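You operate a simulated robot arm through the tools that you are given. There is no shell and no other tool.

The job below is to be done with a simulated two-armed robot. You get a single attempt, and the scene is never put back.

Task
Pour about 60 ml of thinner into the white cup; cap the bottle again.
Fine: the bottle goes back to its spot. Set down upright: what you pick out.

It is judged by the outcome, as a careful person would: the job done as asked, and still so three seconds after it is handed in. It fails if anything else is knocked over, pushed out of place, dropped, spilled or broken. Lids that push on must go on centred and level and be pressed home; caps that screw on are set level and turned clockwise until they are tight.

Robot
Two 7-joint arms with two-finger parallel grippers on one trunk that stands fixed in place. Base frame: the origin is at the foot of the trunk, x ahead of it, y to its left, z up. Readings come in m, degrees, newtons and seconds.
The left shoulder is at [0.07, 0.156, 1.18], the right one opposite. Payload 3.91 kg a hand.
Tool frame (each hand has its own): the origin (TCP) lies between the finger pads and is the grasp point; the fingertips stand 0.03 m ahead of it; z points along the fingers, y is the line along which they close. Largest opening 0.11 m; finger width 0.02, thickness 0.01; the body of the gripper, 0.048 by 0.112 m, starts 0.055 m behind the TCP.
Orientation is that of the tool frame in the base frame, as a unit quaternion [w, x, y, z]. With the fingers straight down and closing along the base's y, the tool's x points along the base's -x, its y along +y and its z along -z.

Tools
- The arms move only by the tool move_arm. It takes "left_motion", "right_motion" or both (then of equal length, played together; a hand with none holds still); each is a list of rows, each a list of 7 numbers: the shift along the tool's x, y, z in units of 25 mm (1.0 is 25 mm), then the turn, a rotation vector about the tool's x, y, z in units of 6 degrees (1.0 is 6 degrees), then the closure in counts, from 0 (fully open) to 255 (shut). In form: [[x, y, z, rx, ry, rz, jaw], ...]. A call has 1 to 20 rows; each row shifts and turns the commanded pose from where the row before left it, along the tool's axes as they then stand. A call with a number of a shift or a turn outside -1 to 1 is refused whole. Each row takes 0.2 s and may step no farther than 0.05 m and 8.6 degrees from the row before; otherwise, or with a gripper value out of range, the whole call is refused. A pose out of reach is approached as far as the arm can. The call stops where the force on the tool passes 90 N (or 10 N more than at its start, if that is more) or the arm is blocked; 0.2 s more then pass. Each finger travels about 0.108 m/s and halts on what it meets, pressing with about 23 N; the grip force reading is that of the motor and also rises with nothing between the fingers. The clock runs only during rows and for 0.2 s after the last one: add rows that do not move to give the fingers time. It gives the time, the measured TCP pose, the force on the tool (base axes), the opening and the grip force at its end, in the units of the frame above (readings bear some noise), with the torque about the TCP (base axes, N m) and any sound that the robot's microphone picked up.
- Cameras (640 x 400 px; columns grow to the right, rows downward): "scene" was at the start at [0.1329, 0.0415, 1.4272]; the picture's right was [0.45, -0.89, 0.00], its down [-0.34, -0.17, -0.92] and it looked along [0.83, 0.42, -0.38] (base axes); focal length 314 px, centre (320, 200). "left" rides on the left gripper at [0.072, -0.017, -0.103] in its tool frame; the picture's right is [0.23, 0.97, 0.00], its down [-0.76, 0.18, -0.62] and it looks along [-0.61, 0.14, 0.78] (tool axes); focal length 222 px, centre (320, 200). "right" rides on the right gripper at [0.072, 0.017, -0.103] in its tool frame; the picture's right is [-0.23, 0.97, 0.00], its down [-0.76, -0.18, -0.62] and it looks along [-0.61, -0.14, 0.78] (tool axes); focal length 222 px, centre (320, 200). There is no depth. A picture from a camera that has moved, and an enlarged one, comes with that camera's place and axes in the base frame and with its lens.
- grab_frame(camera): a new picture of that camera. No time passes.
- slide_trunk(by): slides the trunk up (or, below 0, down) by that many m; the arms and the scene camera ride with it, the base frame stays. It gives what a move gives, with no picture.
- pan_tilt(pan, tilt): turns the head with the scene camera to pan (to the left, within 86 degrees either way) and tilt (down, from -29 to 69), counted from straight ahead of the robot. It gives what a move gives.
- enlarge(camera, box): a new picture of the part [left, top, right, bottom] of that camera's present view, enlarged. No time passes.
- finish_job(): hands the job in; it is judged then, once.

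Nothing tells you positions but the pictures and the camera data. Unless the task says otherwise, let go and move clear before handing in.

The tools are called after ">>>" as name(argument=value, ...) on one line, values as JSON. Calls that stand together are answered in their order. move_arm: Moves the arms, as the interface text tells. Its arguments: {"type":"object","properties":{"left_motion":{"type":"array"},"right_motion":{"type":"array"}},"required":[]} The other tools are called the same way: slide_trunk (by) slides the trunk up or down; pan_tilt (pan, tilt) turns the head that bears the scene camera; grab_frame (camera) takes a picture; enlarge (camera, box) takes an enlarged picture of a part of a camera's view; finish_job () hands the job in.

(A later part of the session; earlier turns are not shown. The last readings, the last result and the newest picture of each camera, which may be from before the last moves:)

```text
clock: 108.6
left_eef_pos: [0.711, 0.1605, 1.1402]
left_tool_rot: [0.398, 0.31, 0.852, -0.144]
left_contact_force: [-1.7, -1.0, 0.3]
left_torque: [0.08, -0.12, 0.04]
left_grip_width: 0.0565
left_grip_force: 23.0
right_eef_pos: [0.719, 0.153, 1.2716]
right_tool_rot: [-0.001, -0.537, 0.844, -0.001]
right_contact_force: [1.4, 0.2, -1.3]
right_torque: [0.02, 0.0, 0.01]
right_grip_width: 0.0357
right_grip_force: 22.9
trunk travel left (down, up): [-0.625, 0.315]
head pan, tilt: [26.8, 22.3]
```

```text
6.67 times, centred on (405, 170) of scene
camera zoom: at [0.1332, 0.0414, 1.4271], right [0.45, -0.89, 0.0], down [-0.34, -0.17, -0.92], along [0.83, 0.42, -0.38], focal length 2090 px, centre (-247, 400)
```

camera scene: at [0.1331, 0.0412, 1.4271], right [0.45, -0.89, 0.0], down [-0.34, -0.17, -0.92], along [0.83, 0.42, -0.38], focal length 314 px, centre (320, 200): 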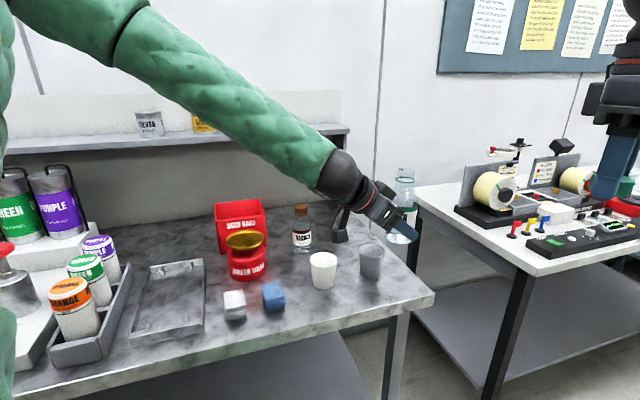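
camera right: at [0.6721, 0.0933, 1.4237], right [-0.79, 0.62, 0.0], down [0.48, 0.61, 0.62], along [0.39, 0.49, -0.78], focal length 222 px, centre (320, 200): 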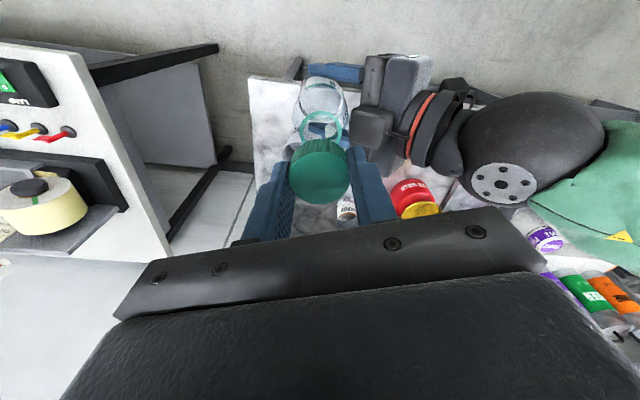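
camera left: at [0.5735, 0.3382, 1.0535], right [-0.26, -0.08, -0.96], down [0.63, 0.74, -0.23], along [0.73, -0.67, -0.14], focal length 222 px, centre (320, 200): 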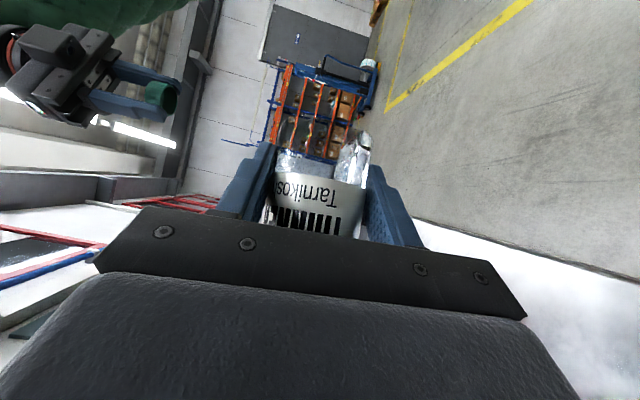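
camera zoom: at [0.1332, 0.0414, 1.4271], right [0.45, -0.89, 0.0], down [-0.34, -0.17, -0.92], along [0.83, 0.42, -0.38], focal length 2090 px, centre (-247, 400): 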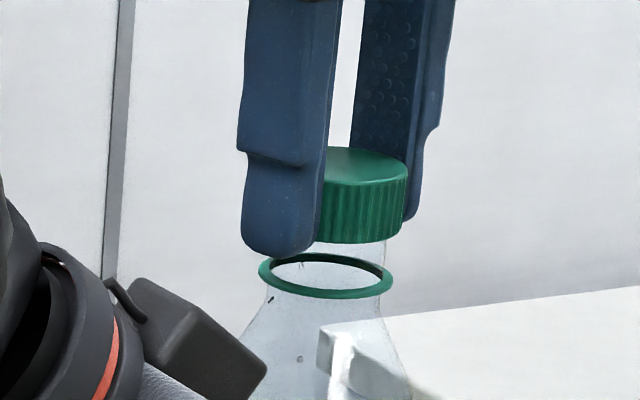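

>>> move_arm(right_motion=[[0, 0, 0.06, 0, 0, 0, 255], [0, 0, 0.06, 0, 0, 0, 255], [0, 0, 0.04, 0, 0, 0, 255], [0, 0, 0, 0, 0, 0, 255]])

>>> enlarge(camera="scene", box=[375, 140, 435, 200])

```text
clock: 109.6
left_eef_pos: [0.7119, 0.159, 1.1379]
left_tool_rot: [0.398, 0.31, 0.852, -0.145]
left_contact_force: [-1.0, -0.7, -1.0]
left_torque: [0.13, -0.1, 0.01]
left_grip_width: 0.0563
left_grip_force: 22.9
right_eef_pos: [0.718, 0.1524, 1.2697]
right_tool_rot: [0.001, -0.536, 0.844, 0.0]
right_contact_force: [0.5, 0.3, 0.9]
right_torque: [0.05, -0.04, -0.02]
right_grip_width: 0.0354
right_grip_force: 23.1
trunk travel left (down, up): [-0.625, 0.315]
head pan, tilt: [26.8, 22.3]
```

```text
6.67 times, centred on (405, 170) of scene
camera zoom: at [0.1332, 0.0414, 1.4271], right [0.45, -0.89, 0.0], down [-0.34, -0.17, -0.92], along [0.83, 0.42, -0.38], focal length 2090 px, centre (-247, 400)
```

zoom: 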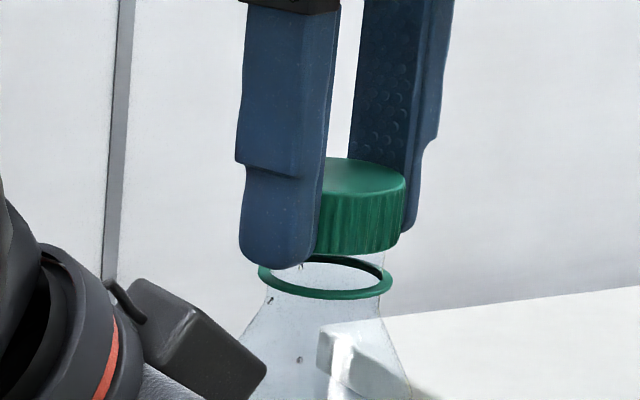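

>>> move_arm(right_motion=[[0, 0, 0.05, 0, 0, 0, 255], [0, 0, 0.04, 0, 0, 0, 255], [0, 0, 0, 0, 0, 0, 255]])

>>> enlarge(camera="scene", box=[375, 140, 435, 200])

```text
clock: 110.4
left_eef_pos: [0.7104, 0.159, 1.1369]
left_tool_rot: [0.397, 0.31, 0.852, -0.144]
left_contact_force: [0.0, 0.5, -1.2]
left_torque: [0.03, 0.03, 0.01]
left_grip_width: 0.0564
left_grip_force: 22.7
right_eef_pos: [0.7189, 0.1529, 1.2664]
right_tool_rot: [0.0, -0.537, 0.844, 0.0]
right_contact_force: [0.0, 0.2, -1.1]
right_torque: [0.0, -0.02, 0.04]
right_grip_width: 0.0354
right_grip_force: 22.9
trunk travel left (down, up): [-0.625, 0.315]
head pan, tilt: [26.8, 22.3]
```

```text
6.67 times, centred on (405, 170) of scene
camera zoom: at [0.1332, 0.0414, 1.4271], right [0.45, -0.89, 0.0], down [-0.34, -0.17, -0.92], along [0.83, 0.42, -0.38], focal length 2090 px, centre (-247, 400)
```

zoom: 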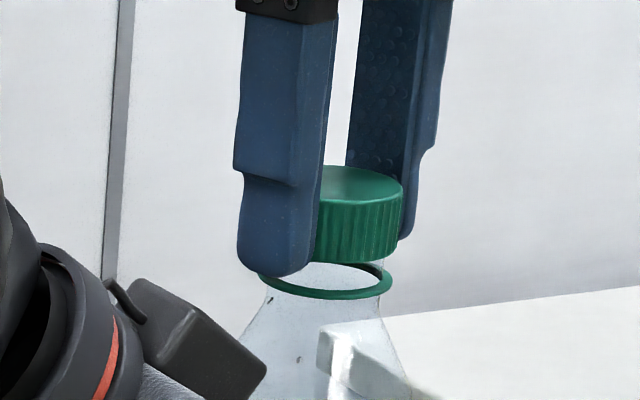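

>>> move_arm(right_motion=[[0, 0, 0.03, 0, 0, 0, 255], [0, 0, 0.03, 0, 0, 0, 255], [0, 0, 0, 0, 0, 0, 255]])

>>> enlarge(camera="scene", box=[375, 140, 435, 200])

```text
clock: 111.2
left_eef_pos: [0.7111, 0.1593, 1.1384]
left_tool_rot: [0.398, 0.31, 0.852, -0.144]
left_contact_force: [-0.5, 2.1, -1.6]
left_torque: [-0.16, 0.0, 0.0]
left_grip_width: 0.0565
left_grip_force: 22.8
right_eef_pos: [0.7193, 0.1534, 1.2655]
right_tool_rot: [0.0, -0.536, 0.844, 0.0]
right_contact_force: [0.1, -1.8, -0.2]
right_torque: [-0.02, 0.0, 0.01]
right_grip_width: 0.0354
right_grip_force: 23.5
trunk travel left (down, up): [-0.625, 0.315]
head pan, tilt: [26.8, 22.3]
```

```text
6.67 times, centred on (405, 170) of scene
camera zoom: at [0.1332, 0.0414, 1.4271], right [0.45, -0.89, 0.0], down [-0.34, -0.17, -0.92], along [0.83, 0.42, -0.38], focal length 2090 px, centre (-247, 400)
```

zoom: 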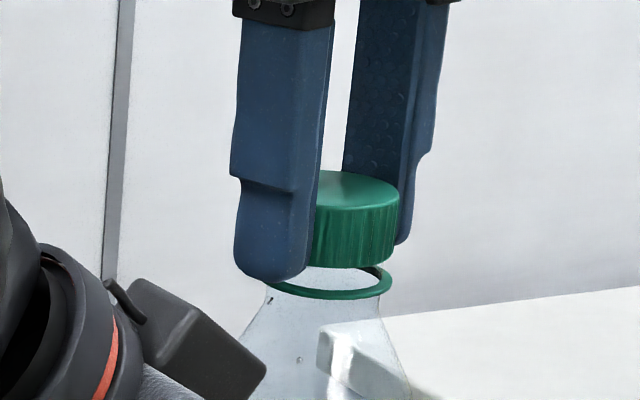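

The cap is seated on the neck with no side load, about 3 mm above its closed height. I'll now turn it clockwise with a slight downward feed.

>>> move_arm(right_motion=[[0, 0, 0.0025, 0, 0, 1, 255], [0, 0, 0.0025, 0, 0, 1, 255], [0, 0, 0.0025, 0, 0, 1, 255], [0, 0, 0.0025, 0, 0, 1, 255], [0, 0, 0.0025, 0, 0, 1, 255], [0, 0, 0.0025, 0, 0, 1, 255], [0, 0, 0.0025, 0, 0, 1, 255], [0, 0, 0.0025, 0, 0, 1, 255], [0, 0, 0.0025, 0, 0, 1, 255], [0, 0, 0.0025, 0, 0, 1, 255]])

>>> enlarge(camera="scene", box=[375, 140, 435, 200])

```text
clock: 113.4
left_eef_pos: [0.7113, 0.1597, 1.1389]
left_tool_rot: [0.397, 0.311, 0.852, -0.144]
left_contact_force: [-2.9, -2.7, 10.6]
left_torque: [0.17, -0.46, -0.06]
left_grip_width: 0.0565
left_grip_force: 23.0
right_eef_pos: [0.7188, 0.1522, 1.2641]
right_tool_rot: [0.0, -0.042, 0.999, 0.0]
right_contact_force: [3.4, 3.8, -12.7]
right_torque: [0.03, -0.12, 0.01]
right_grip_width: 0.0358
right_grip_force: 23.6
trunk travel left (down, up): [-0.625, 0.315]
head pan, tilt: [26.8, 22.3]
```

```text
6.67 times, centred on (405, 170) of scene
camera zoom: at [0.1332, 0.0415, 1.4271], right [0.45, -0.89, 0.0], down [-0.34, -0.17, -0.92], along [0.83, 0.42, -0.38], focal length 2090 px, centre (-247, 400)
```

zoom: 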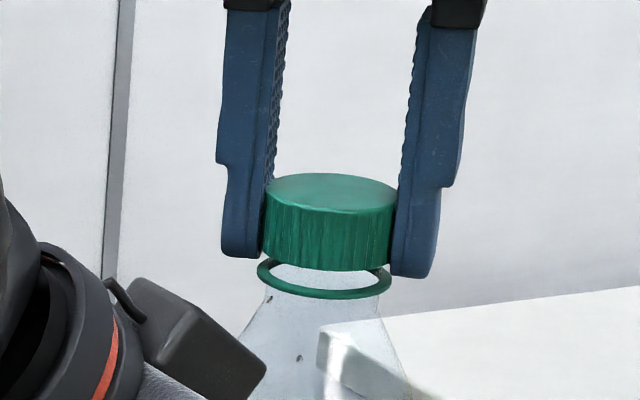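

The thread has engaged (the cap is drawing the hand down). I'll follow it down while continuing clockwise.

>>> move_arm(right_motion=[[0, 0, 0.012, 0, 0, 1, 255], [0, 0, 0.012, 0, 0, 1, 255], [0, 0, 0.012, 0, 0, 1, 255], [0, 0, 0.01, 0, 0, 1, 255], [0, 0, 0.008, 0, 0, 1, 255], [0, 0, 0.006, 0, 0, 1, 255], [0, 0, 0.003, 0, 0, 1, 255], [0, 0, 0.003, 0, 0, 1, 255], [0, 0, 0.003, 0, 0, 1, 255], [0, 0, 0.003, 0, 0, 1, 255]])

>>> enlarge(camera="scene", box=[375, 140, 435, 200])

```text
clock: 115.6
left_eef_pos: [0.7101, 0.1605, 1.1388]
left_tool_rot: [0.398, 0.309, 0.852, -0.144]
left_contact_force: [-6.4, 2.7, -0.3]
left_torque: [-0.29, -0.51, 0.0]
left_grip_width: 0.0565
left_grip_force: 22.9
right_eef_pos: [0.719, 0.1525, 1.2623]
right_tool_rot: [0.0, 0.463, 0.886, 0.0]
right_contact_force: [5.8, -3.0, -0.1]
right_torque: [-0.11, -0.23, -0.01]
right_grip_width: 0.0355
right_grip_force: 23.3
trunk travel left (down, up): [-0.625, 0.315]
head pan, tilt: [26.8, 22.3]
```

```text
6.67 times, centred on (405, 170) of scene
camera zoom: at [0.1332, 0.0415, 1.4271], right [0.45, -0.89, 0.0], down [-0.34, -0.17, -0.92], along [0.83, 0.42, -0.38], focal length 2090 px, centre (-247, 400)
```

zoom: 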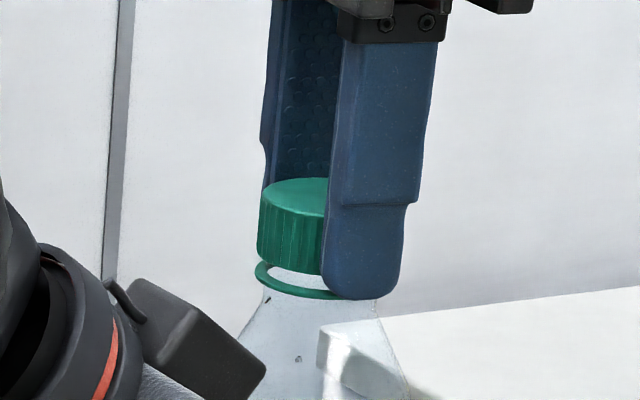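

The cap is down to within ~1.2 mm of closed with balanced forces. I'll continue clockwise.

>>> move_arm(right_motion=[[0, 0, 0.0025, 0, 0, 1, 255], [0, 0, 0.0025, 0, 0, 1, 255], [0, 0, 0.0025, 0, 0, 1, 255], [0, 0, 0.0025, 0, 0, 1, 255], [0, 0, 0.0025, 0, 0, 1, 255], [0, 0, 0.0025, 0, 0, 1, 255], [0, 0, 0.0025, 0, 0, 1, 255], [0, 0, 0.0025, 0, 0, 1, 255], [0, 0, 0.0025, 0, 0, 1, 255], [0, 0, 0.0025, 0, 0, 1, 255]])

>>> enlarge(camera="scene", box=[375, 140, 435, 200])

```text
clock: 117.8
left_eef_pos: [0.7109, 0.1604, 1.1387]
left_tool_rot: [0.397, 0.309, 0.852, -0.143]
left_contact_force: [3.0, -0.5, -2.0]
left_torque: [0.02, 0.35, 0.02]
left_grip_width: 0.0564
left_grip_force: 23.5
right_eef_pos: [0.7184, 0.152, 1.2612]
right_tool_rot: [0.0, 0.844, 0.536, 0.0]
right_contact_force: [-2.8, 1.3, 0.8]
right_torque: [0.16, 0.03, -0.02]
right_grip_width: 0.0359
right_grip_force: 23.0
trunk travel left (down, up): [-0.625, 0.315]
head pan, tilt: [26.8, 22.3]
```

```text
6.67 times, centred on (405, 170) of scene
camera zoom: at [0.1332, 0.0415, 1.4271], right [0.45, -0.89, 0.0], down [-0.34, -0.17, -0.92], along [0.83, 0.42, -0.38], focal length 2090 px, centre (-247, 400)
```

zoom: 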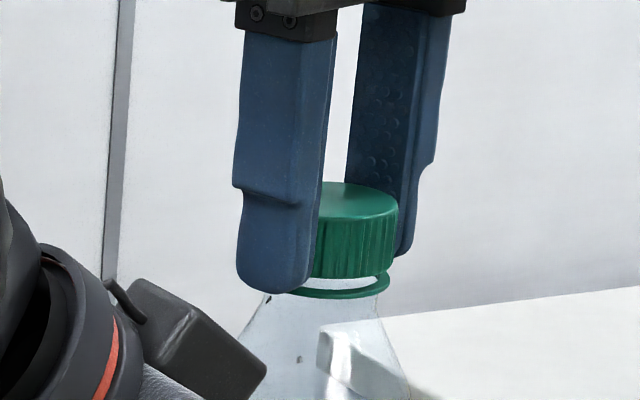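

The cap is back at its original height. I'll keep turning clockwise until torque shows it is tight.

>>> move_arm(right_motion=[[0, 0, 0.002, 0, 0, 1, 255], [0, 0, 0.002, 0, 0, 1, 255], [0, 0, 0.002, 0, 0, 1, 255], [0, 0, 0.002, 0, 0, 1, 255], [0, 0, 0.002, 0, 0, 1, 255]])

>>> enlarge(camera="scene", box=[375, 140, 435, 200])

>>> grab_frame(camera="left")

```text
clock: 119.0
left_eef_pos: [0.7105, 0.1589, 1.1385]
left_tool_rot: [0.396, 0.31, 0.852, -0.145]
left_contact_force: [5.9, -2.7, -9.7]
left_torque: [0.17, 0.57, 0.02]
left_grip_width: 0.0564
left_grip_force: 22.9
right_eef_pos: [0.7195, 0.1522, 1.259]
right_tool_rot: [-0.001, 0.954, 0.299, 0.0]
right_contact_force: [-6.3, 2.2, 9.0]
right_torque: [0.28, 0.22, 0.0]
right_grip_width: 0.0357
right_grip_force: 22.7
trunk travel left (down, up): [-0.625, 0.315]
head pan, tilt: [26.8, 22.3]
```

```text
6.67 times, centred on (405, 170) of scene
camera zoom: at [0.1332, 0.0414, 1.4271], right [0.45, -0.89, 0.0], down [-0.34, -0.17, -0.92], along [0.83, 0.42, -0.38], focal length 2090 px, centre (-247, 400)
```

zoom: 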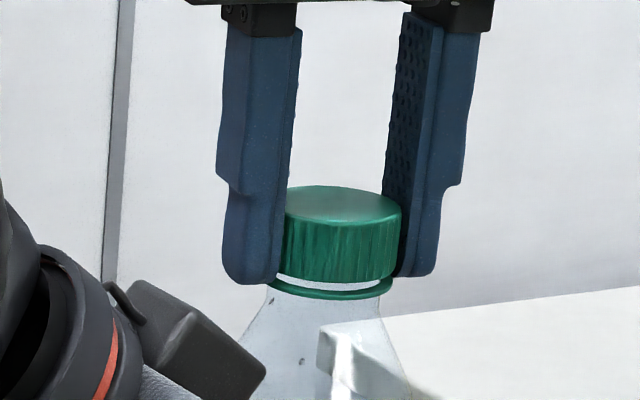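

```text
taken
camera left: at [0.6038, 0.2267, 1.1499], right [0.51, 0.84, -0.17], down [0.12, 0.13, 0.98], along [0.85, -0.53, -0.04], focal length 222 px, centre (320, 200)
```

left: 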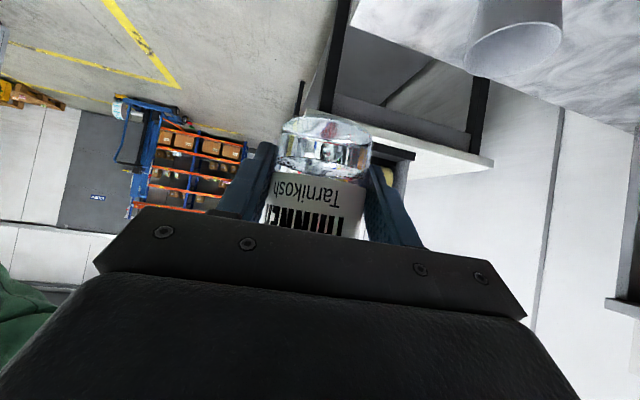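

>>> move_arm(right_motion=[[0, 0, 0, 0, 0, 1, 255], [0, 0, 0, 0, 0, 1, 255], [0, 0, 0, 0, 0, 1, 255], [0, 0, 0, 0, 0, 1, 255], [0, 0, 0, 0, 0, 1, 255]])

>>> enlarge(camera="scene", box=[375, 140, 435, 200])

>>> enlarge(camera="right", box=[270, 80, 370, 210])

```text
clock: 120.2
left_eef_pos: [0.7111, 0.1593, 1.1391]
left_tool_rot: [0.397, 0.311, 0.851, -0.144]
left_contact_force: [-3.9, -4.8, -4.0]
left_torque: [0.51, -0.33, -0.1]
left_grip_width: 0.0564
left_grip_force: 22.9
right_eef_pos: [0.7197, 0.1515, 1.2603]
right_tool_rot: [0.0, 0.999, 0.042, -0.001]
right_contact_force: [3.8, 5.2, 1.9]
right_torque: [0.15, -0.14, -0.04]
right_grip_width: 0.0357
right_grip_force: 23.2
trunk travel left (down, up): [-0.625, 0.315]
head pan, tilt: [26.8, 22.3]
```

```text
6.67 times, centred on (405, 170) of scene
camera zoom: at [0.1332, 0.0414, 1.4271], right [0.45, -0.89, 0.0], down [-0.34, -0.17, -0.92], along [0.83, 0.42, -0.38], focal length 2090 px, centre (-247, 400)
```

zoom: 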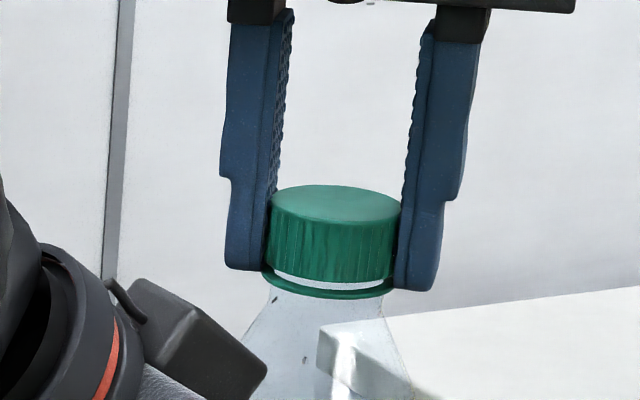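

```text
3.08 times, centred on (320, 145) of right
camera zoom: at [0.7922, 0.1399, 1.3632], right [-0.14, -0.99, 0.0], down [-0.77, 0.11, 0.62], along [-0.62, 0.09, -0.78], focal length 684 px, centre (320, 369)
```

zoom: 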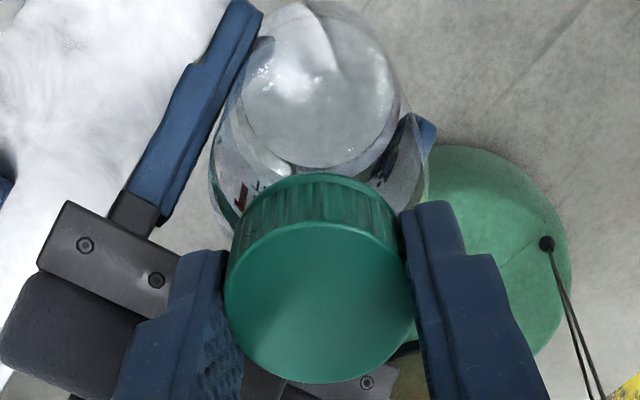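

>>> move_arm(right_motion=[[0, 0, 0, 0, 0, 1, 255], [0, 0, 0, 0, 0, 1, 255], [0, 0, 0, 0, 0, 1, 255], [0, 0, 0, 0, 0, 1, 255]])

>>> enlarge(camera="scene", box=[375, 140, 435, 200])

>>> enlarge(camera="left", box=[240, 100, 400, 260])

```text
clock: 121.2
left_eef_pos: [0.7102, 0.1595, 1.1392]
left_tool_rot: [0.397, 0.31, 0.852, -0.144]
left_contact_force: [-7.0, 2.0, -0.4]
left_torque: [-0.01, -0.57, -0.06]
left_grip_width: 0.0564
left_grip_force: 22.9
right_eef_pos: [0.7179, 0.151, 1.2599]
right_tool_rot: [0.0, 0.986, -0.166, -0.001]
right_contact_force: [7.8, -0.9, 0.0]
right_torque: [-0.25, -0.38, 0.01]
right_grip_width: 0.0355
right_grip_force: 23.5
trunk travel left (down, up): [-0.625, 0.315]
head pan, tilt: [26.8, 22.3]
```

```text
6.67 times, centred on (405, 170) of scene
camera zoom: at [0.1331, 0.0414, 1.4271], right [0.45, -0.89, 0.0], down [-0.34, -0.17, -0.92], along [0.83, 0.42, -0.38], focal length 2090 px, centre (-247, 400)
```

zoom: 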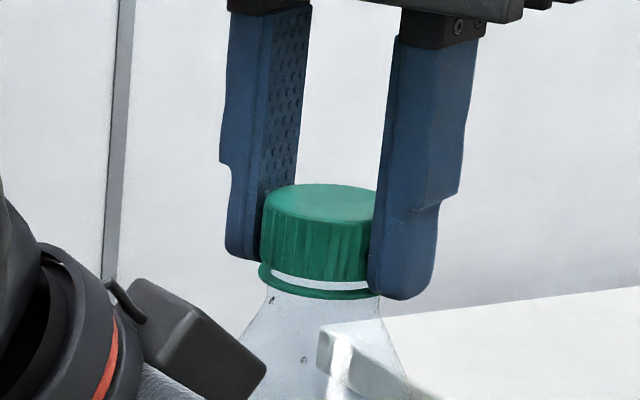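

```text
2.50 times, centred on (320, 180) of left
camera zoom: at [0.6038, 0.2267, 1.1504], right [0.51, 0.84, -0.17], down [0.12, 0.13, 0.98], along [0.85, -0.53, -0.04], focal length 555 px, centre (320, 250)
```

zoom: 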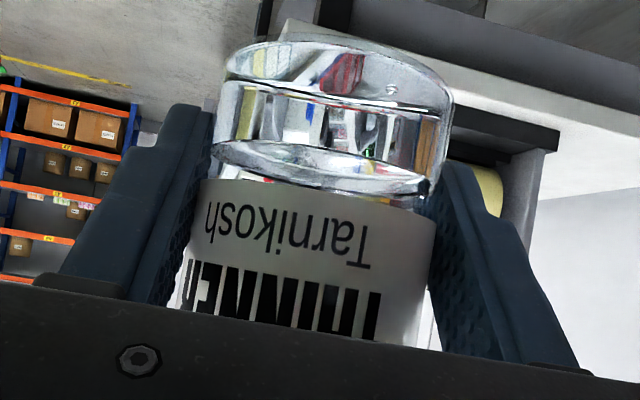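

The cap is still advancing on its thread (axial force relaxed from +9 to 0 N without feed). The wrist has range left, so I'll continue clockwise and watch for tightness.

>>> move_arm(right_motion=[[0, 0, 0.002, 0, 0, 1, 255], [0, 0, 0.002, 0, 0, 1, 255], [0, 0, 0.002, 0, 0, 1, 255], [0, 0, 0.002, 0, 0, 1, 255], [0, 0, 0.002, 0, 0, 1, 255]])

>>> enlarge(camera="scene", box=[375, 140, 435, 200])

>>> enlarge(camera="left", box=[240, 100, 400, 260])

```text
clock: 122.4
left_eef_pos: [0.7111, 0.1593, 1.1391]
left_tool_rot: [0.397, 0.309, 0.852, -0.144]
left_contact_force: [-0.2, -4.0, -1.9]
left_torque: [0.35, 0.0, -0.52]
left_grip_width: 0.0554
left_grip_force: 23.3
right_eef_pos: [0.7174, 0.1521, 1.2602]
right_tool_rot: [0.0, 0.909, -0.416, -0.001]
right_contact_force: [-0.4, 2.8, 1.6]
right_torque: [0.12, 0.04, 0.49]
right_grip_width: 0.0358
right_grip_force: 22.7
trunk travel left (down, up): [-0.625, 0.315]
head pan, tilt: [26.8, 22.3]
```

```text
6.67 times, centred on (405, 170) of scene
camera zoom: at [0.1331, 0.0414, 1.4271], right [0.45, -0.89, 0.0], down [-0.34, -0.17, -0.92], along [0.83, 0.42, -0.38], focal length 2090 px, centre (-247, 400)
```

zoom: 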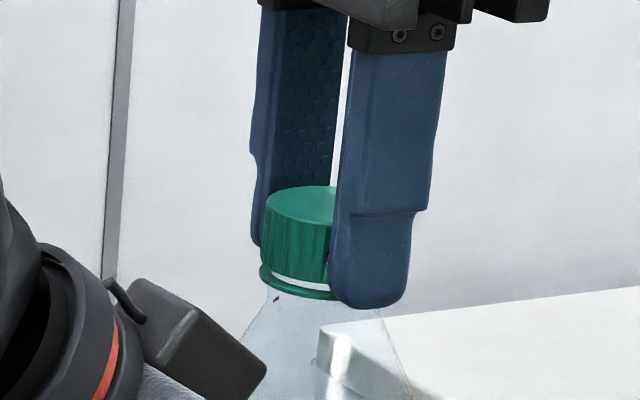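

```text
2.50 times, centred on (320, 180) of left
camera zoom: at [0.604, 0.2267, 1.1503], right [0.51, 0.84, -0.17], down [0.12, 0.13, 0.98], along [0.85, -0.53, -0.04], focal length 555 px, centre (320, 250)
```

zoom: 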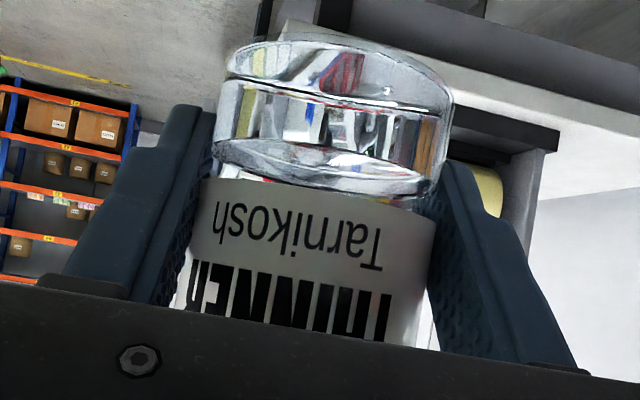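

Torque has risen to about 0.5 N·m, so the cap is tight. I'll give it one final small nudge to confirm it no longer turns.

>>> move_arm(right_motion=[[0, 0, 0, 0, 0, 0.8, 255], [0, 0, 0, 0, 0, 0.5, 255], [0, 0, 0, 0, 0, 0, 255]])

>>> enlarge(camera="left", box=[240, 100, 400, 260])

>>> enlarge(camera="scene", box=[365, 145, 445, 245])

```text
clock: 123.2
left_eef_pos: [0.7116, 0.1593, 1.1387]
left_tool_rot: [0.398, 0.309, 0.852, -0.143]
left_contact_force: [-0.1, 0.4, -1.0]
left_torque: [0.04, 0.05, -0.31]
left_grip_width: 0.0555
left_grip_force: 23.5
right_eef_pos: [0.7188, 0.154, 1.2588]
right_tool_rot: [0.0, 0.879, -0.476, -0.001]
right_contact_force: [-0.9, 0.1, 0.2]
right_torque: [0.03, 0.01, 0.31]
right_grip_width: 0.0359
right_grip_force: 23.4
trunk travel left (down, up): [-0.625, 0.315]
head pan, tilt: [26.8, 22.3]
```

```text
2.50 times, centred on (320, 180) of left
camera zoom: at [0.604, 0.2267, 1.1502], right [0.51, 0.84, -0.17], down [0.12, 0.13, 0.98], along [0.85, -0.53, -0.04], focal length 555 px, centre (320, 250)
```

zoom: 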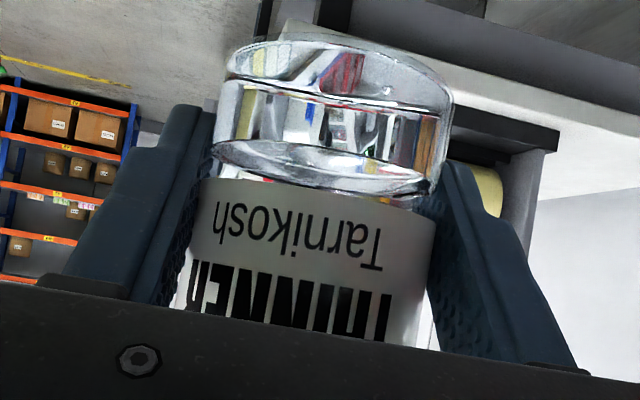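

```text
4.00 times, centred on (405, 195) of scene
camera zoom: at [0.1332, 0.0414, 1.4271], right [0.45, -0.89, 0.0], down [-0.34, -0.17, -0.92], along [0.83, 0.42, -0.38], focal length 1254 px, centre (-20, 220)
```

zoom: 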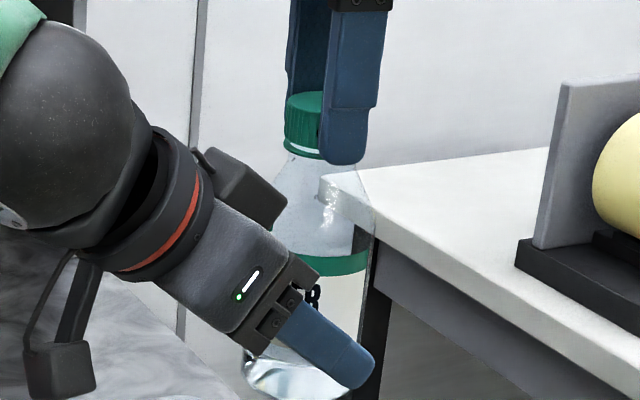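

The fingers slipped on the cap without turning it or the bottle, so it is tight. I'll release the cap, raise the right hand and move it away to the right.

>>> move_arm(right_motion=[[0, 0, 0, 0, 0, 0, 110], [0, 0, 0, 0, 0, 0, 110], [0, 0, 0, 0, 0, 0, 110], [0, 0, -0.5, 0, 0, 0, 110], [0, 0, -1, 0, 0, 0, 110], [0, 0, -1, 0, 0, 0, 110], [0, 0, -1, 0, 0, 0, 110], [0, 0, 0, 0, 0, 0, 110]])

>>> grab_frame(camera="scene")

>>> enlarge(camera="scene", box=[365, 155, 445, 255])

>>> grab_frame(camera="right")

```text
clock: 125.0
left_eef_pos: [0.7114, 0.1598, 1.1385]
left_tool_rot: [0.398, 0.309, 0.852, -0.144]
left_contact_force: [0.6, -0.3, -1.5]
left_torque: [0.04, 0.02, 0.03]
left_grip_width: 0.0553
left_grip_force: 22.7
right_eef_pos: [0.7196, 0.1517, 1.3495]
right_tool_rot: [-0.001, 0.879, -0.477, 0.0]
right_contact_force: [0.3, 0.5, 0.5]
right_torque: [-0.04, 0.02, 0.0]
right_grip_width: 0.0627
right_grip_force: 0.1
trunk travel left (down, up): [-0.625, 0.315]
head pan, tilt: [26.8, 22.3]
```

```text
taken
camera scene: at [0.1337, 0.0412, 1.4271], right [0.45, -0.89, 0.0], down [-0.34, -0.17, -0.92], along [0.83, 0.42, -0.38], focal length 314 px, centre (320, 200)
```

scene: 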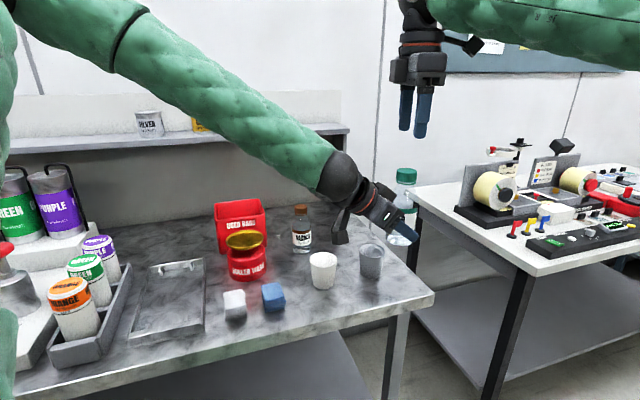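

```text
4.00 times, centred on (405, 205) of scene
camera zoom: at [0.1337, 0.0412, 1.4271], right [0.45, -0.89, 0.0], down [-0.34, -0.17, -0.92], along [0.83, 0.42, -0.38], focal length 1254 px, centre (-20, 180)
```

zoom: 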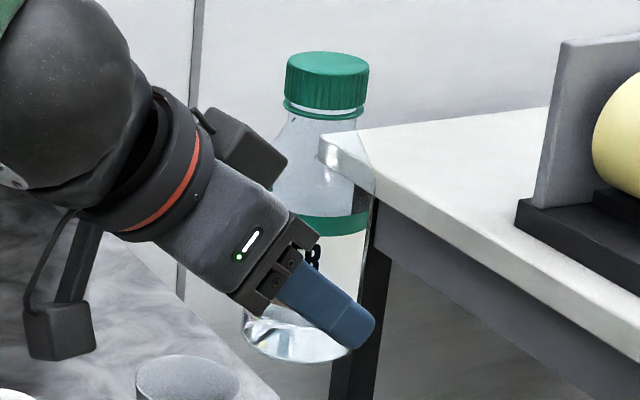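

```text
taken
camera right: at [0.7441, 0.0814, 1.453], right [-0.94, -0.34, 0.0], down [-0.27, 0.73, 0.62], along [-0.21, 0.59, -0.78], focal length 222 px, centre (320, 200)
```

right: 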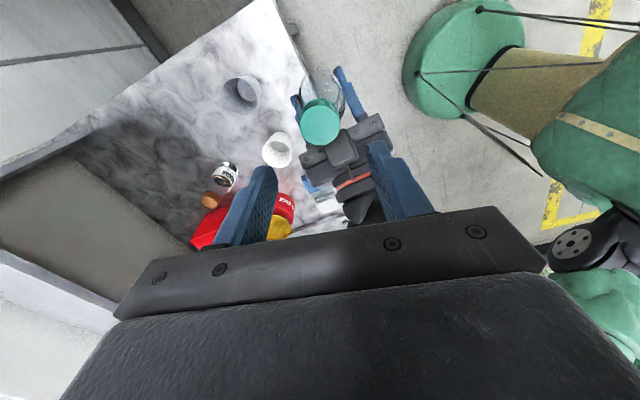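

The cap sits level and fully down on the bottle. I'll move the right hand off to the right, and meanwhile swing the left hand's heading back for the return.

>>> move_arm(right_motion=[[0.594, 0.979, 0, 0, 0, 0, 110], [0.594, 0.979, 0, 0, 0, 0, 110], [0.594, 0.979, 0, 0, 0, 0, 110], [0.594, 0.979, 0, 0, 0, 0, 110], [0.594, 0.979, 0, 0, 0, 0, 110], [0.594, 0.979, 0, 0, 0, 0, 110], [0.594, 0.979, 0, 0, 0, 0, 110], [0.594, 0.979, 0, 0, 0, 0, 110], [0.594, 0.979, 0, 0, 0, 0, 110], [0.594, 0.979, 0, 0, 0, 0, 110]])

>>> move_arm(left_motion=[[0, 0, 0, -0.7405, 0, -0.6214, 255], [0, 0, 0, -0.7405, 0, -0.6214, 255], [0, 0, 0, -0.7405, 0, -0.6214, 255], [0, 0, 0, -0.7405, 0, -0.6214, 255], [0, 0, 0, -0.7405, 0, -0.6214, 255], [0, 0, 0, -0.7405, 0, -0.6214, 255], [0, 0, 0, -0.7405, 0, -0.6214, 255], [0, 0, 0, -0.7405, 0, -0.6214, 255], [0, 0, 0, -0.7405, 0, -0.6214, 255], [0, 0, 0, -0.7405, 0, -0.6214, 255], [0, 0, 0, 0, 0, 0, 255]])

>>> grab_frame(camera="scene")

```text
clock: 127.2
left_eef_pos: [0.7099, 0.1585, 1.139]
left_tool_rot: [0.397, 0.31, 0.852, -0.143]
left_contact_force: [-0.9, -0.6, -0.7]
left_torque: [0.04, 0.0, -0.03]
left_grip_width: 0.0556
left_grip_force: 23.2
right_eef_pos: [0.5963, -0.1086, 1.3474]
right_tool_rot: [-0.001, 0.88, -0.476, -0.001]
right_contact_force: [-0.5, 0.6, -0.2]
right_torque: [0.02, -0.04, -0.01]
right_grip_width: 0.0624
right_grip_force: 0.1
trunk travel left (down, up): [-0.625, 0.315]
head pan, tilt: [26.8, 22.3]
```

```text
clock: 129.6
left_eef_pos: [0.7087, 0.1579, 1.139]
left_tool_rot: [0.418, -0.142, 0.895, 0.067]
left_contact_force: [-0.7, 0.3, -1.0]
left_torque: [0.02, 0.04, -0.01]
left_grip_width: 0.0555
left_grip_force: 23.0
right_eef_pos: [0.5964, -0.1059, 1.3477]
right_tool_rot: [0.0, 0.879, -0.476, 0.0]
right_contact_force: [-0.4, 0.0, 0.4]
right_torque: [0.04, -0.04, -0.02]
right_grip_width: 0.0626
right_grip_force: 0.0
trunk travel left (down, up): [-0.625, 0.315]
head pan, tilt: [26.8, 22.3]
```

```text
taken
camera scene: at [0.1325, 0.0411, 1.4272], right [0.45, -0.89, 0.0], down [-0.34, -0.17, -0.92], along [0.83, 0.42, -0.38], focal length 314 px, centre (320, 200)
```

scene: 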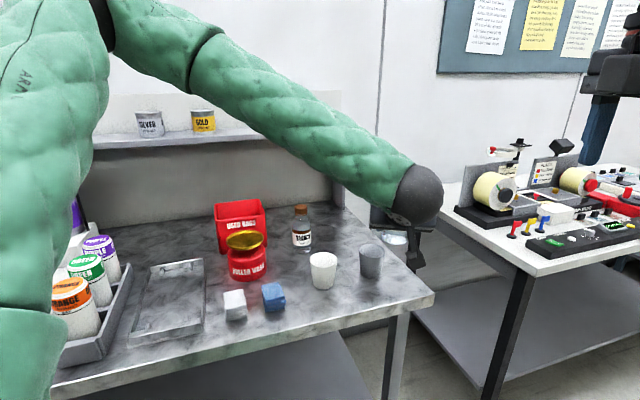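

Now I'll carry the bottle across at height to above its original spot.

>>> move_arm(left_motion=[[-0.6617, 0.4695, 0.7887, 0, 0, 0, 255], [-0.6617, 0.4695, 0.7887, 0, 0, 0, 255], [-0.6617, 0.4695, 0.7887, 0, 0, 0, 255], [-0.6617, 0.4695, 0.7887, 0, 0, 0, 255], [-0.6617, 0.4695, 0.7887, 0, 0, 0, 255], [-0.6617, 0.4695, 0.7887, 0, 0, 0, 255], [-0.6617, 0.4695, 0.7887, 0, 0, 0, 255], [-0.6617, 0.4695, 0.7887, 0, 0, 0, 255], [-0.6617, 0.4695, 0.7887, 0, 0, 0, 255], [-0.6617, 0.4695, 0.7887, 0, 0, 0, 255], [-0.6617, 0.4695, 0.7887, 0, 0, 0, 255], [-0.6617, 0.4695, 0.7887, 0, 0, 0, 255], [0, 0, 0, 0, 0, 0, 255]])

>>> move_arm(left_motion=[[0, 0, 0, 0, 0, 0, 255]])

>>> grab_frame(camera="scene")

>>> grab_frame(camera="left")

```text
clock: 132.4
left_eef_pos: [0.9609, 0.3894, 1.1381]
left_tool_rot: [0.417, -0.142, 0.895, 0.067]
left_contact_force: [1.1, 0.2, 0.1]
left_torque: [-0.02, 0.02, 0.02]
left_grip_width: 0.0554
left_grip_force: 22.8
right_eef_pos: [0.5974, -0.107, 1.3471]
right_tool_rot: [-0.001, 0.879, -0.477, -0.001]
right_contact_force: [-0.1, -0.1, -0.1]
right_torque: [0.01, 0.0, -0.01]
right_grip_width: 0.0626
right_grip_force: 0.1
trunk travel left (down, up): [-0.625, 0.315]
head pan, tilt: [26.8, 22.3]
```

```text
clock: 132.8
left_eef_pos: [0.9626, 0.3887, 1.138]
left_tool_rot: [0.418, -0.142, 0.895, 0.067]
left_contact_force: [-0.3, -0.1, 0.0]
left_torque: [0.01, -0.03, 0.0]
left_grip_width: 0.0554
left_grip_force: 23.3
right_eef_pos: [0.5971, -0.1078, 1.3454]
right_tool_rot: [0.0, 0.879, -0.477, -0.001]
right_contact_force: [-0.1, 0.8, -0.6]
right_torque: [0.0, 0.01, 0.02]
right_grip_width: 0.0625
right_grip_force: 0.0
trunk travel left (down, up): [-0.625, 0.315]
head pan, tilt: [26.8, 22.3]
```

```text
taken
camera scene: at [0.1332, 0.0412, 1.4271], right [0.45, -0.89, 0.0], down [-0.34, -0.17, -0.92], along [0.83, 0.42, -0.38], focal length 314 px, centre (320, 200)
```

scene: 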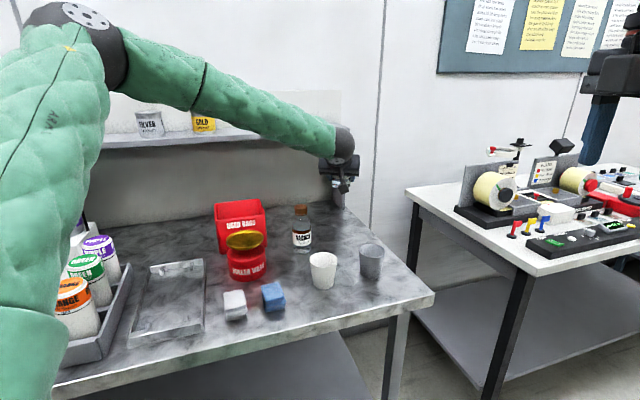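

```text
taken
camera left: at [0.8476, 0.3338, 1.1491], right [-0.44, 0.88, -0.17], down [-0.04, 0.17, 0.98], along [0.9, 0.44, -0.04], focal length 222 px, centre (320, 200)
```

left: 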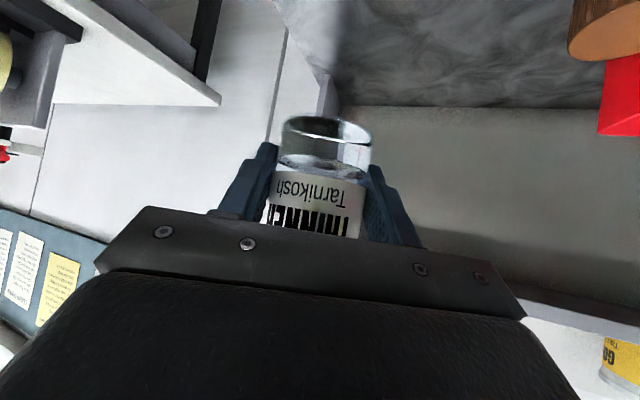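

I'm above the original spot within about 2 mm. I'll descend most of the way, then finish slowly.

>>> move_arm(left_motion=[[0.6128, 0, 0.5142, 0, 0, 0, 255], [0.6128, 0, 0.5142, 0, 0, 0, 255], [0.6128, 0, 0.5142, 0, 0, 0, 255], [0.6128, 0, 0.5142, 0, 0, 0, 255], [0.6128, 0, 0.5142, 0, 0, 0, 255], [0.6128, 0, 0.5142, 0, 0, 0, 255], [0.6128, 0, 0.5142, 0, 0, 0, 255], [0.6128, 0, 0.5142, 0, 0, 0, 255], [0.3064, 0, 0.2571, 0, 0, 0, 255], [0, 0, 0, 0, 0, 0, 255]])

>>> grab_frame(camera="left")

>>> enlarge(camera="scene", box=[270, 180, 400, 300])

```text
clock: 135.0
left_eef_pos: [0.9624, 0.3874, 0.9688]
left_tool_rot: [0.418, -0.141, 0.895, 0.066]
left_contact_force: [-0.3, 0.5, -1.1]
left_torque: [0.02, 0.01, -0.03]
left_grip_width: 0.0556
left_grip_force: 23.0
right_eef_pos: [0.597, -0.1064, 1.3474]
right_tool_rot: [0.0, 0.879, -0.476, 0.0]
right_contact_force: [-0.3, 0.1, 0.2]
right_torque: [0.03, -0.02, -0.01]
right_grip_width: 0.0627
right_grip_force: 0.0
trunk travel left (down, up): [-0.625, 0.315]
head pan, tilt: [26.8, 22.3]
```

```text
taken
camera left: at [0.8467, 0.333, 0.9806], right [-0.44, 0.88, -0.17], down [-0.04, 0.17, 0.98], along [0.9, 0.44, -0.04], focal length 222 px, centre (320, 200)
```

left: 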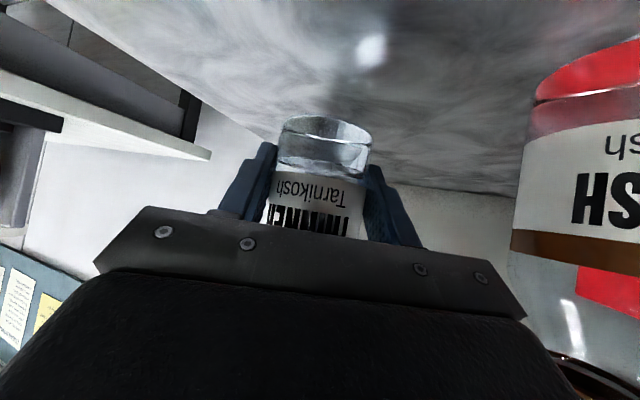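

```text
3.33 times, centred on (335, 240) of scene
camera zoom: at [0.1331, 0.0412, 1.4272], right [0.45, -0.89, 0.0], down [-0.34, -0.17, -0.92], along [0.83, 0.42, -0.38], focal length 1045 px, centre (270, 67)
```

zoom: 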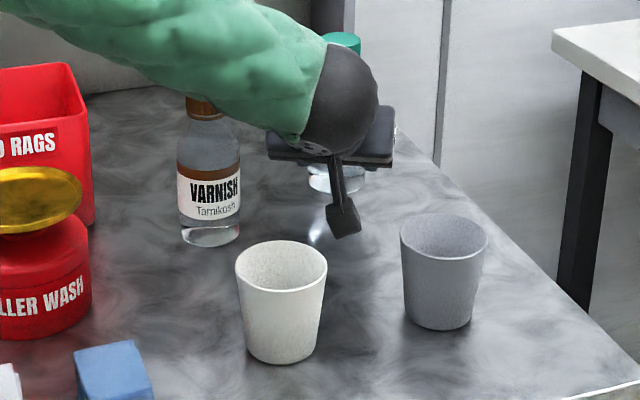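

All clear around the hand. I'll lower the remaining distance, with the last bit slowly until the base touches.

>>> move_arm(left_motion=[[0.306, 0, 0.257, 0, 0, 0, 255], [0.23, 0, 0.193, 0, 0, 0, 255], [0.153, 0, 0.1286, 0, 0, 0, 255], [0.0766, 0, 0.0643, 0, 0, 0, 255], [0, 0, 0, 0, 0, 0, 255]])

>>> grab_frame(camera="left")

```text
clock: 136.2
left_eef_pos: [0.9606, 0.3867, 0.9433]
left_tool_rot: [0.417, -0.142, 0.895, 0.066]
left_contact_force: [0.0, 0.3, -1.1]
left_torque: [-0.01, 0.01, 0.01]
left_grip_width: 0.0554
left_grip_force: 22.7
right_eef_pos: [0.5977, -0.107, 1.3462]
right_tool_rot: [0.0, 0.879, -0.476, 0.0]
right_contact_force: [0.0, 0.5, -1.0]
right_torque: [0.02, 0.0, 0.01]
right_grip_width: 0.0627
right_grip_force: 0.1
trunk travel left (down, up): [-0.625, 0.315]
head pan, tilt: [26.8, 22.3]
```

```text
taken
camera left: at [0.8462, 0.3314, 0.955], right [-0.44, 0.88, -0.17], down [-0.04, 0.17, 0.98], along [0.9, 0.44, -0.04], focal length 222 px, centre (320, 200)
```

left: 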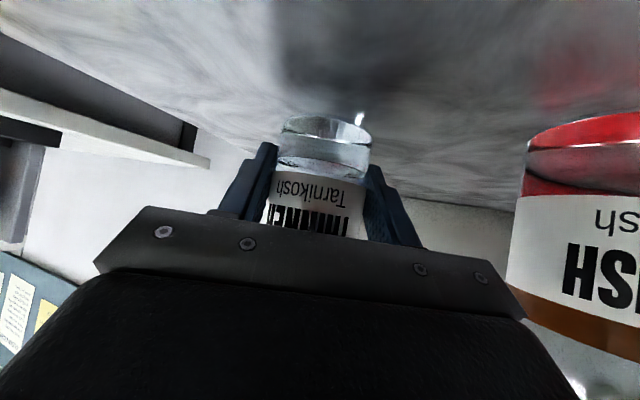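

>>> move_arm(left_motion=[[0.046, 0, 0.0386, 0, 0, 0, 255], [0.046, 0, 0.0386, 0, 0, 0, 255], [0, 0, 0, 0, 0, 0, 255]])

>>> move_arm(left_motion=[[0.031, 0, 0.0257, 0, 0, 0, 255], [0.031, 0, 0.0257, 0, 0, 0, 255], [0, 0, 0, 0, 0, 0, 255]])

>>> enlarge(camera="left", box=[240, 60, 400, 220])

```text
clock: 137.0
left_eef_pos: [0.9607, 0.3863, 0.9403]
left_tool_rot: [0.417, -0.142, 0.895, 0.066]
left_contact_force: [0.4, 0.1, -0.8]
left_torque: [0.0, -0.01, 0.03]
left_grip_width: 0.0557
left_grip_force: 22.9
right_eef_pos: [0.5968, -0.1065, 1.3473]
right_tool_rot: [0.0, 0.879, -0.477, 0.0]
right_contact_force: [0.0, 0.1, 0.8]
right_torque: [-0.02, 0.0, -0.02]
right_grip_width: 0.0629
right_grip_force: 0.0
trunk travel left (down, up): [-0.625, 0.315]
head pan, tilt: [26.8, 22.3]
```

```text
clock: 137.8
left_eef_pos: [0.9621, 0.3874, 0.9387]
left_tool_rot: [0.418, -0.142, 0.895, 0.066]
left_contact_force: [0.6, -0.9, 2.0]
left_torque: [-0.02, -0.06, 0.01]
left_grip_width: 0.0556
left_grip_force: 22.9
right_eef_pos: [0.5963, -0.108, 1.3473]
right_tool_rot: [0.0, 0.879, -0.476, 0.0]
right_contact_force: [-0.4, 0.3, 0.5]
right_torque: [0.03, -0.01, -0.01]
right_grip_width: 0.0627
right_grip_force: 0.1
trunk travel left (down, up): [-0.625, 0.315]
head pan, tilt: [26.8, 22.3]
```

```text
2.50 times, centred on (320, 140) of left
camera zoom: at [0.8474, 0.332, 0.9494], right [-0.44, 0.88, -0.17], down [-0.04, 0.17, 0.98], along [0.9, 0.44, -0.04], focal length 555 px, centre (320, 350)
```

zoom: 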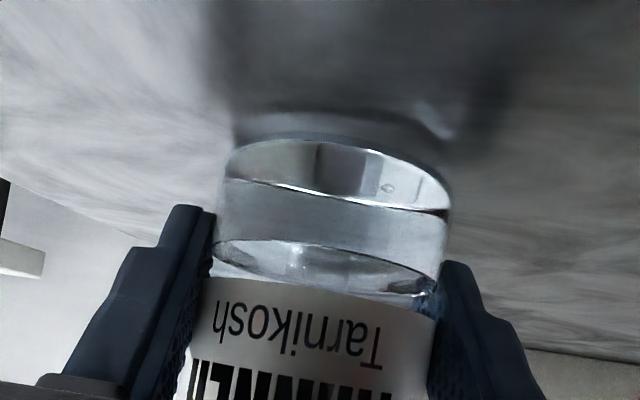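

The base has just touched (+2 N). I'll press down half a millimetre to seat it, then release the fingers.

>>> move_arm(left_motion=[[0.0153, 0, 0.0129, 0, 0, 0, 255], [0, 0, 0, 0, 0, 0, 255]])

```text
clock: 138.4
left_eef_pos: [0.9615, 0.3875, 0.9392]
left_tool_rot: [0.418, -0.142, 0.895, 0.066]
left_contact_force: [1.9, 0.1, 4.2]
left_torque: [0.01, -0.19, -0.02]
left_grip_width: 0.0553
left_grip_force: 22.9
right_eef_pos: [0.5975, -0.1076, 1.3483]
right_tool_rot: [0.0, 0.879, -0.476, 0.0]
right_contact_force: [0.1, 0.0, 0.5]
right_torque: [0.0, -0.05, -0.01]
right_grip_width: 0.0627
right_grip_force: 0.1
trunk travel left (down, up): [-0.625, 0.315]
head pan, tilt: [26.8, 22.3]
```

>>> move_arm(left_motion=[[0, 0, 0, 0, 0, 0, 115], [0, 0, 0, 0, 0, 0, 115], [0, 0, 0, 0, 0, 0, 40], [0, 0, 0, 0, 0, 0, 40], [0, 0, 0, 0, 0, 0, 40]])

>>> grab_frame(camera="left")

>>> enlarge(camera="scene", box=[280, 180, 400, 260])

```text
clock: 139.6
left_eef_pos: [0.9616, 0.3877, 0.938]
left_tool_rot: [0.418, -0.142, 0.895, 0.066]
left_contact_force: [0.1, 0.1, 0.2]
left_torque: [0.0, -0.03, -0.01]
left_grip_width: 0.0929
left_grip_force: 0.0
right_eef_pos: [0.5975, -0.1068, 1.3475]
right_tool_rot: [0.0, 0.879, -0.476, 0.0]
right_contact_force: [0.7, 0.2, -0.1]
right_torque: [0.01, 0.01, 0.0]
right_grip_width: 0.0626
right_grip_force: 0.1
trunk travel left (down, up): [-0.625, 0.315]
head pan, tilt: [26.8, 22.3]
```

```text
taken
camera left: at [0.8472, 0.3324, 0.9488], right [-0.44, 0.88, -0.17], down [-0.04, 0.17, 0.98], along [0.9, 0.44, -0.04], focal length 222 px, centre (320, 200)
```

left: 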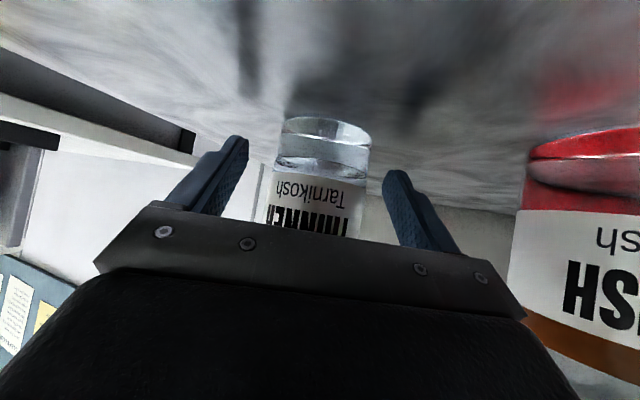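

```text
5.00 times, centred on (340, 220) of scene
camera zoom: at [0.1332, 0.0413, 1.4271], right [0.45, -0.89, 0.0], down [-0.34, -0.17, -0.92], along [0.83, 0.42, -0.38], focal length 1568 px, centre (220, 100)
```

zoom: 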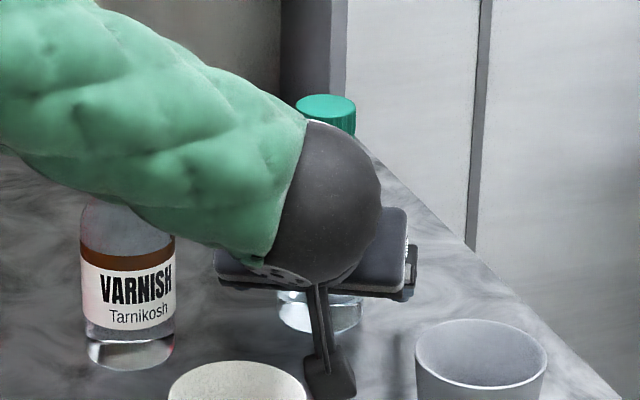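

The bottle stands free between the open fingers. Retreating straight back would bring the wrist camera close to the white cup, so I'll ease back 8 mm, rise 6 cm, and only then withdraw along the tool axis.

>>> move_arm(left_motion=[[0.103, 0, -0.1225, 0, 0, 0, 40], [0.103, 0, -0.1225, 0, 0, 0, 40], [-0.4, 0, -0.336, 0, 0, 0, 40], [-0.6128, 0, -0.5142, 0, 0, 0, 40], [-0.6128, 0, -0.5142, 0, 0, 0, 40], [-0.2, 0, -0.168, 0, 0, 0, 40], [0, 0, 0, 0, 0, 0, 40]])

>>> grab_frame(camera="left")

>>> enlarge(camera="scene", box=[280, 180, 400, 300])

```text
clock: 141.2
left_eef_pos: [0.9528, 0.3852, 0.9958]
left_tool_rot: [0.417, -0.142, 0.895, 0.067]
left_contact_force: [-0.6, -0.8, -0.2]
left_torque: [0.0, 0.01, -0.03]
left_grip_width: 0.0927
left_grip_force: 0.1
right_eef_pos: [0.5973, -0.1067, 1.3456]
right_tool_rot: [0.0, 0.88, -0.475, -0.001]
right_contact_force: [-0.3, -1.0, 0.1]
right_torque: [0.01, 0.01, -0.01]
right_grip_width: 0.0626
right_grip_force: 0.0
trunk travel left (down, up): [-0.625, 0.315]
head pan, tilt: [26.8, 22.3]
```

```text
taken
camera left: at [0.8378, 0.3289, 1.0082], right [-0.44, 0.88, -0.17], down [-0.04, 0.17, 0.98], along [0.9, 0.44, -0.04], focal length 222 px, centre (320, 200)
```

left: 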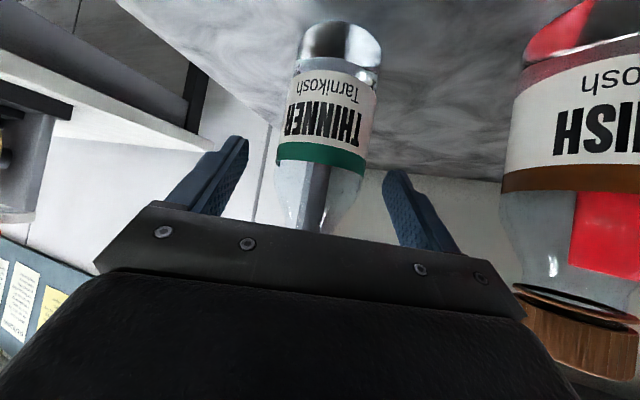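

```text
3.33 times, centred on (340, 240) of scene
camera zoom: at [0.1332, 0.0413, 1.4271], right [0.45, -0.89, 0.0], down [-0.34, -0.17, -0.92], along [0.83, 0.42, -0.38], focal length 1045 px, centre (253, 67)
```

zoom: 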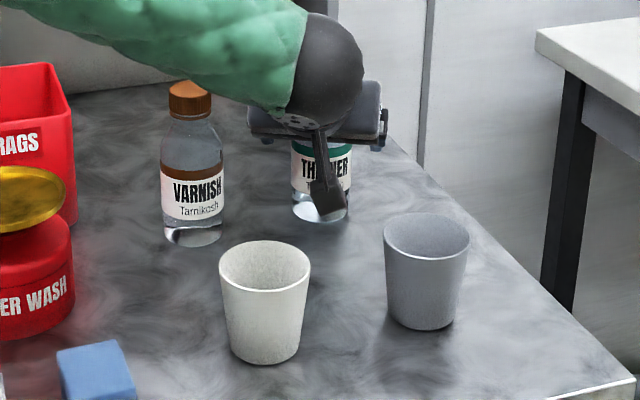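

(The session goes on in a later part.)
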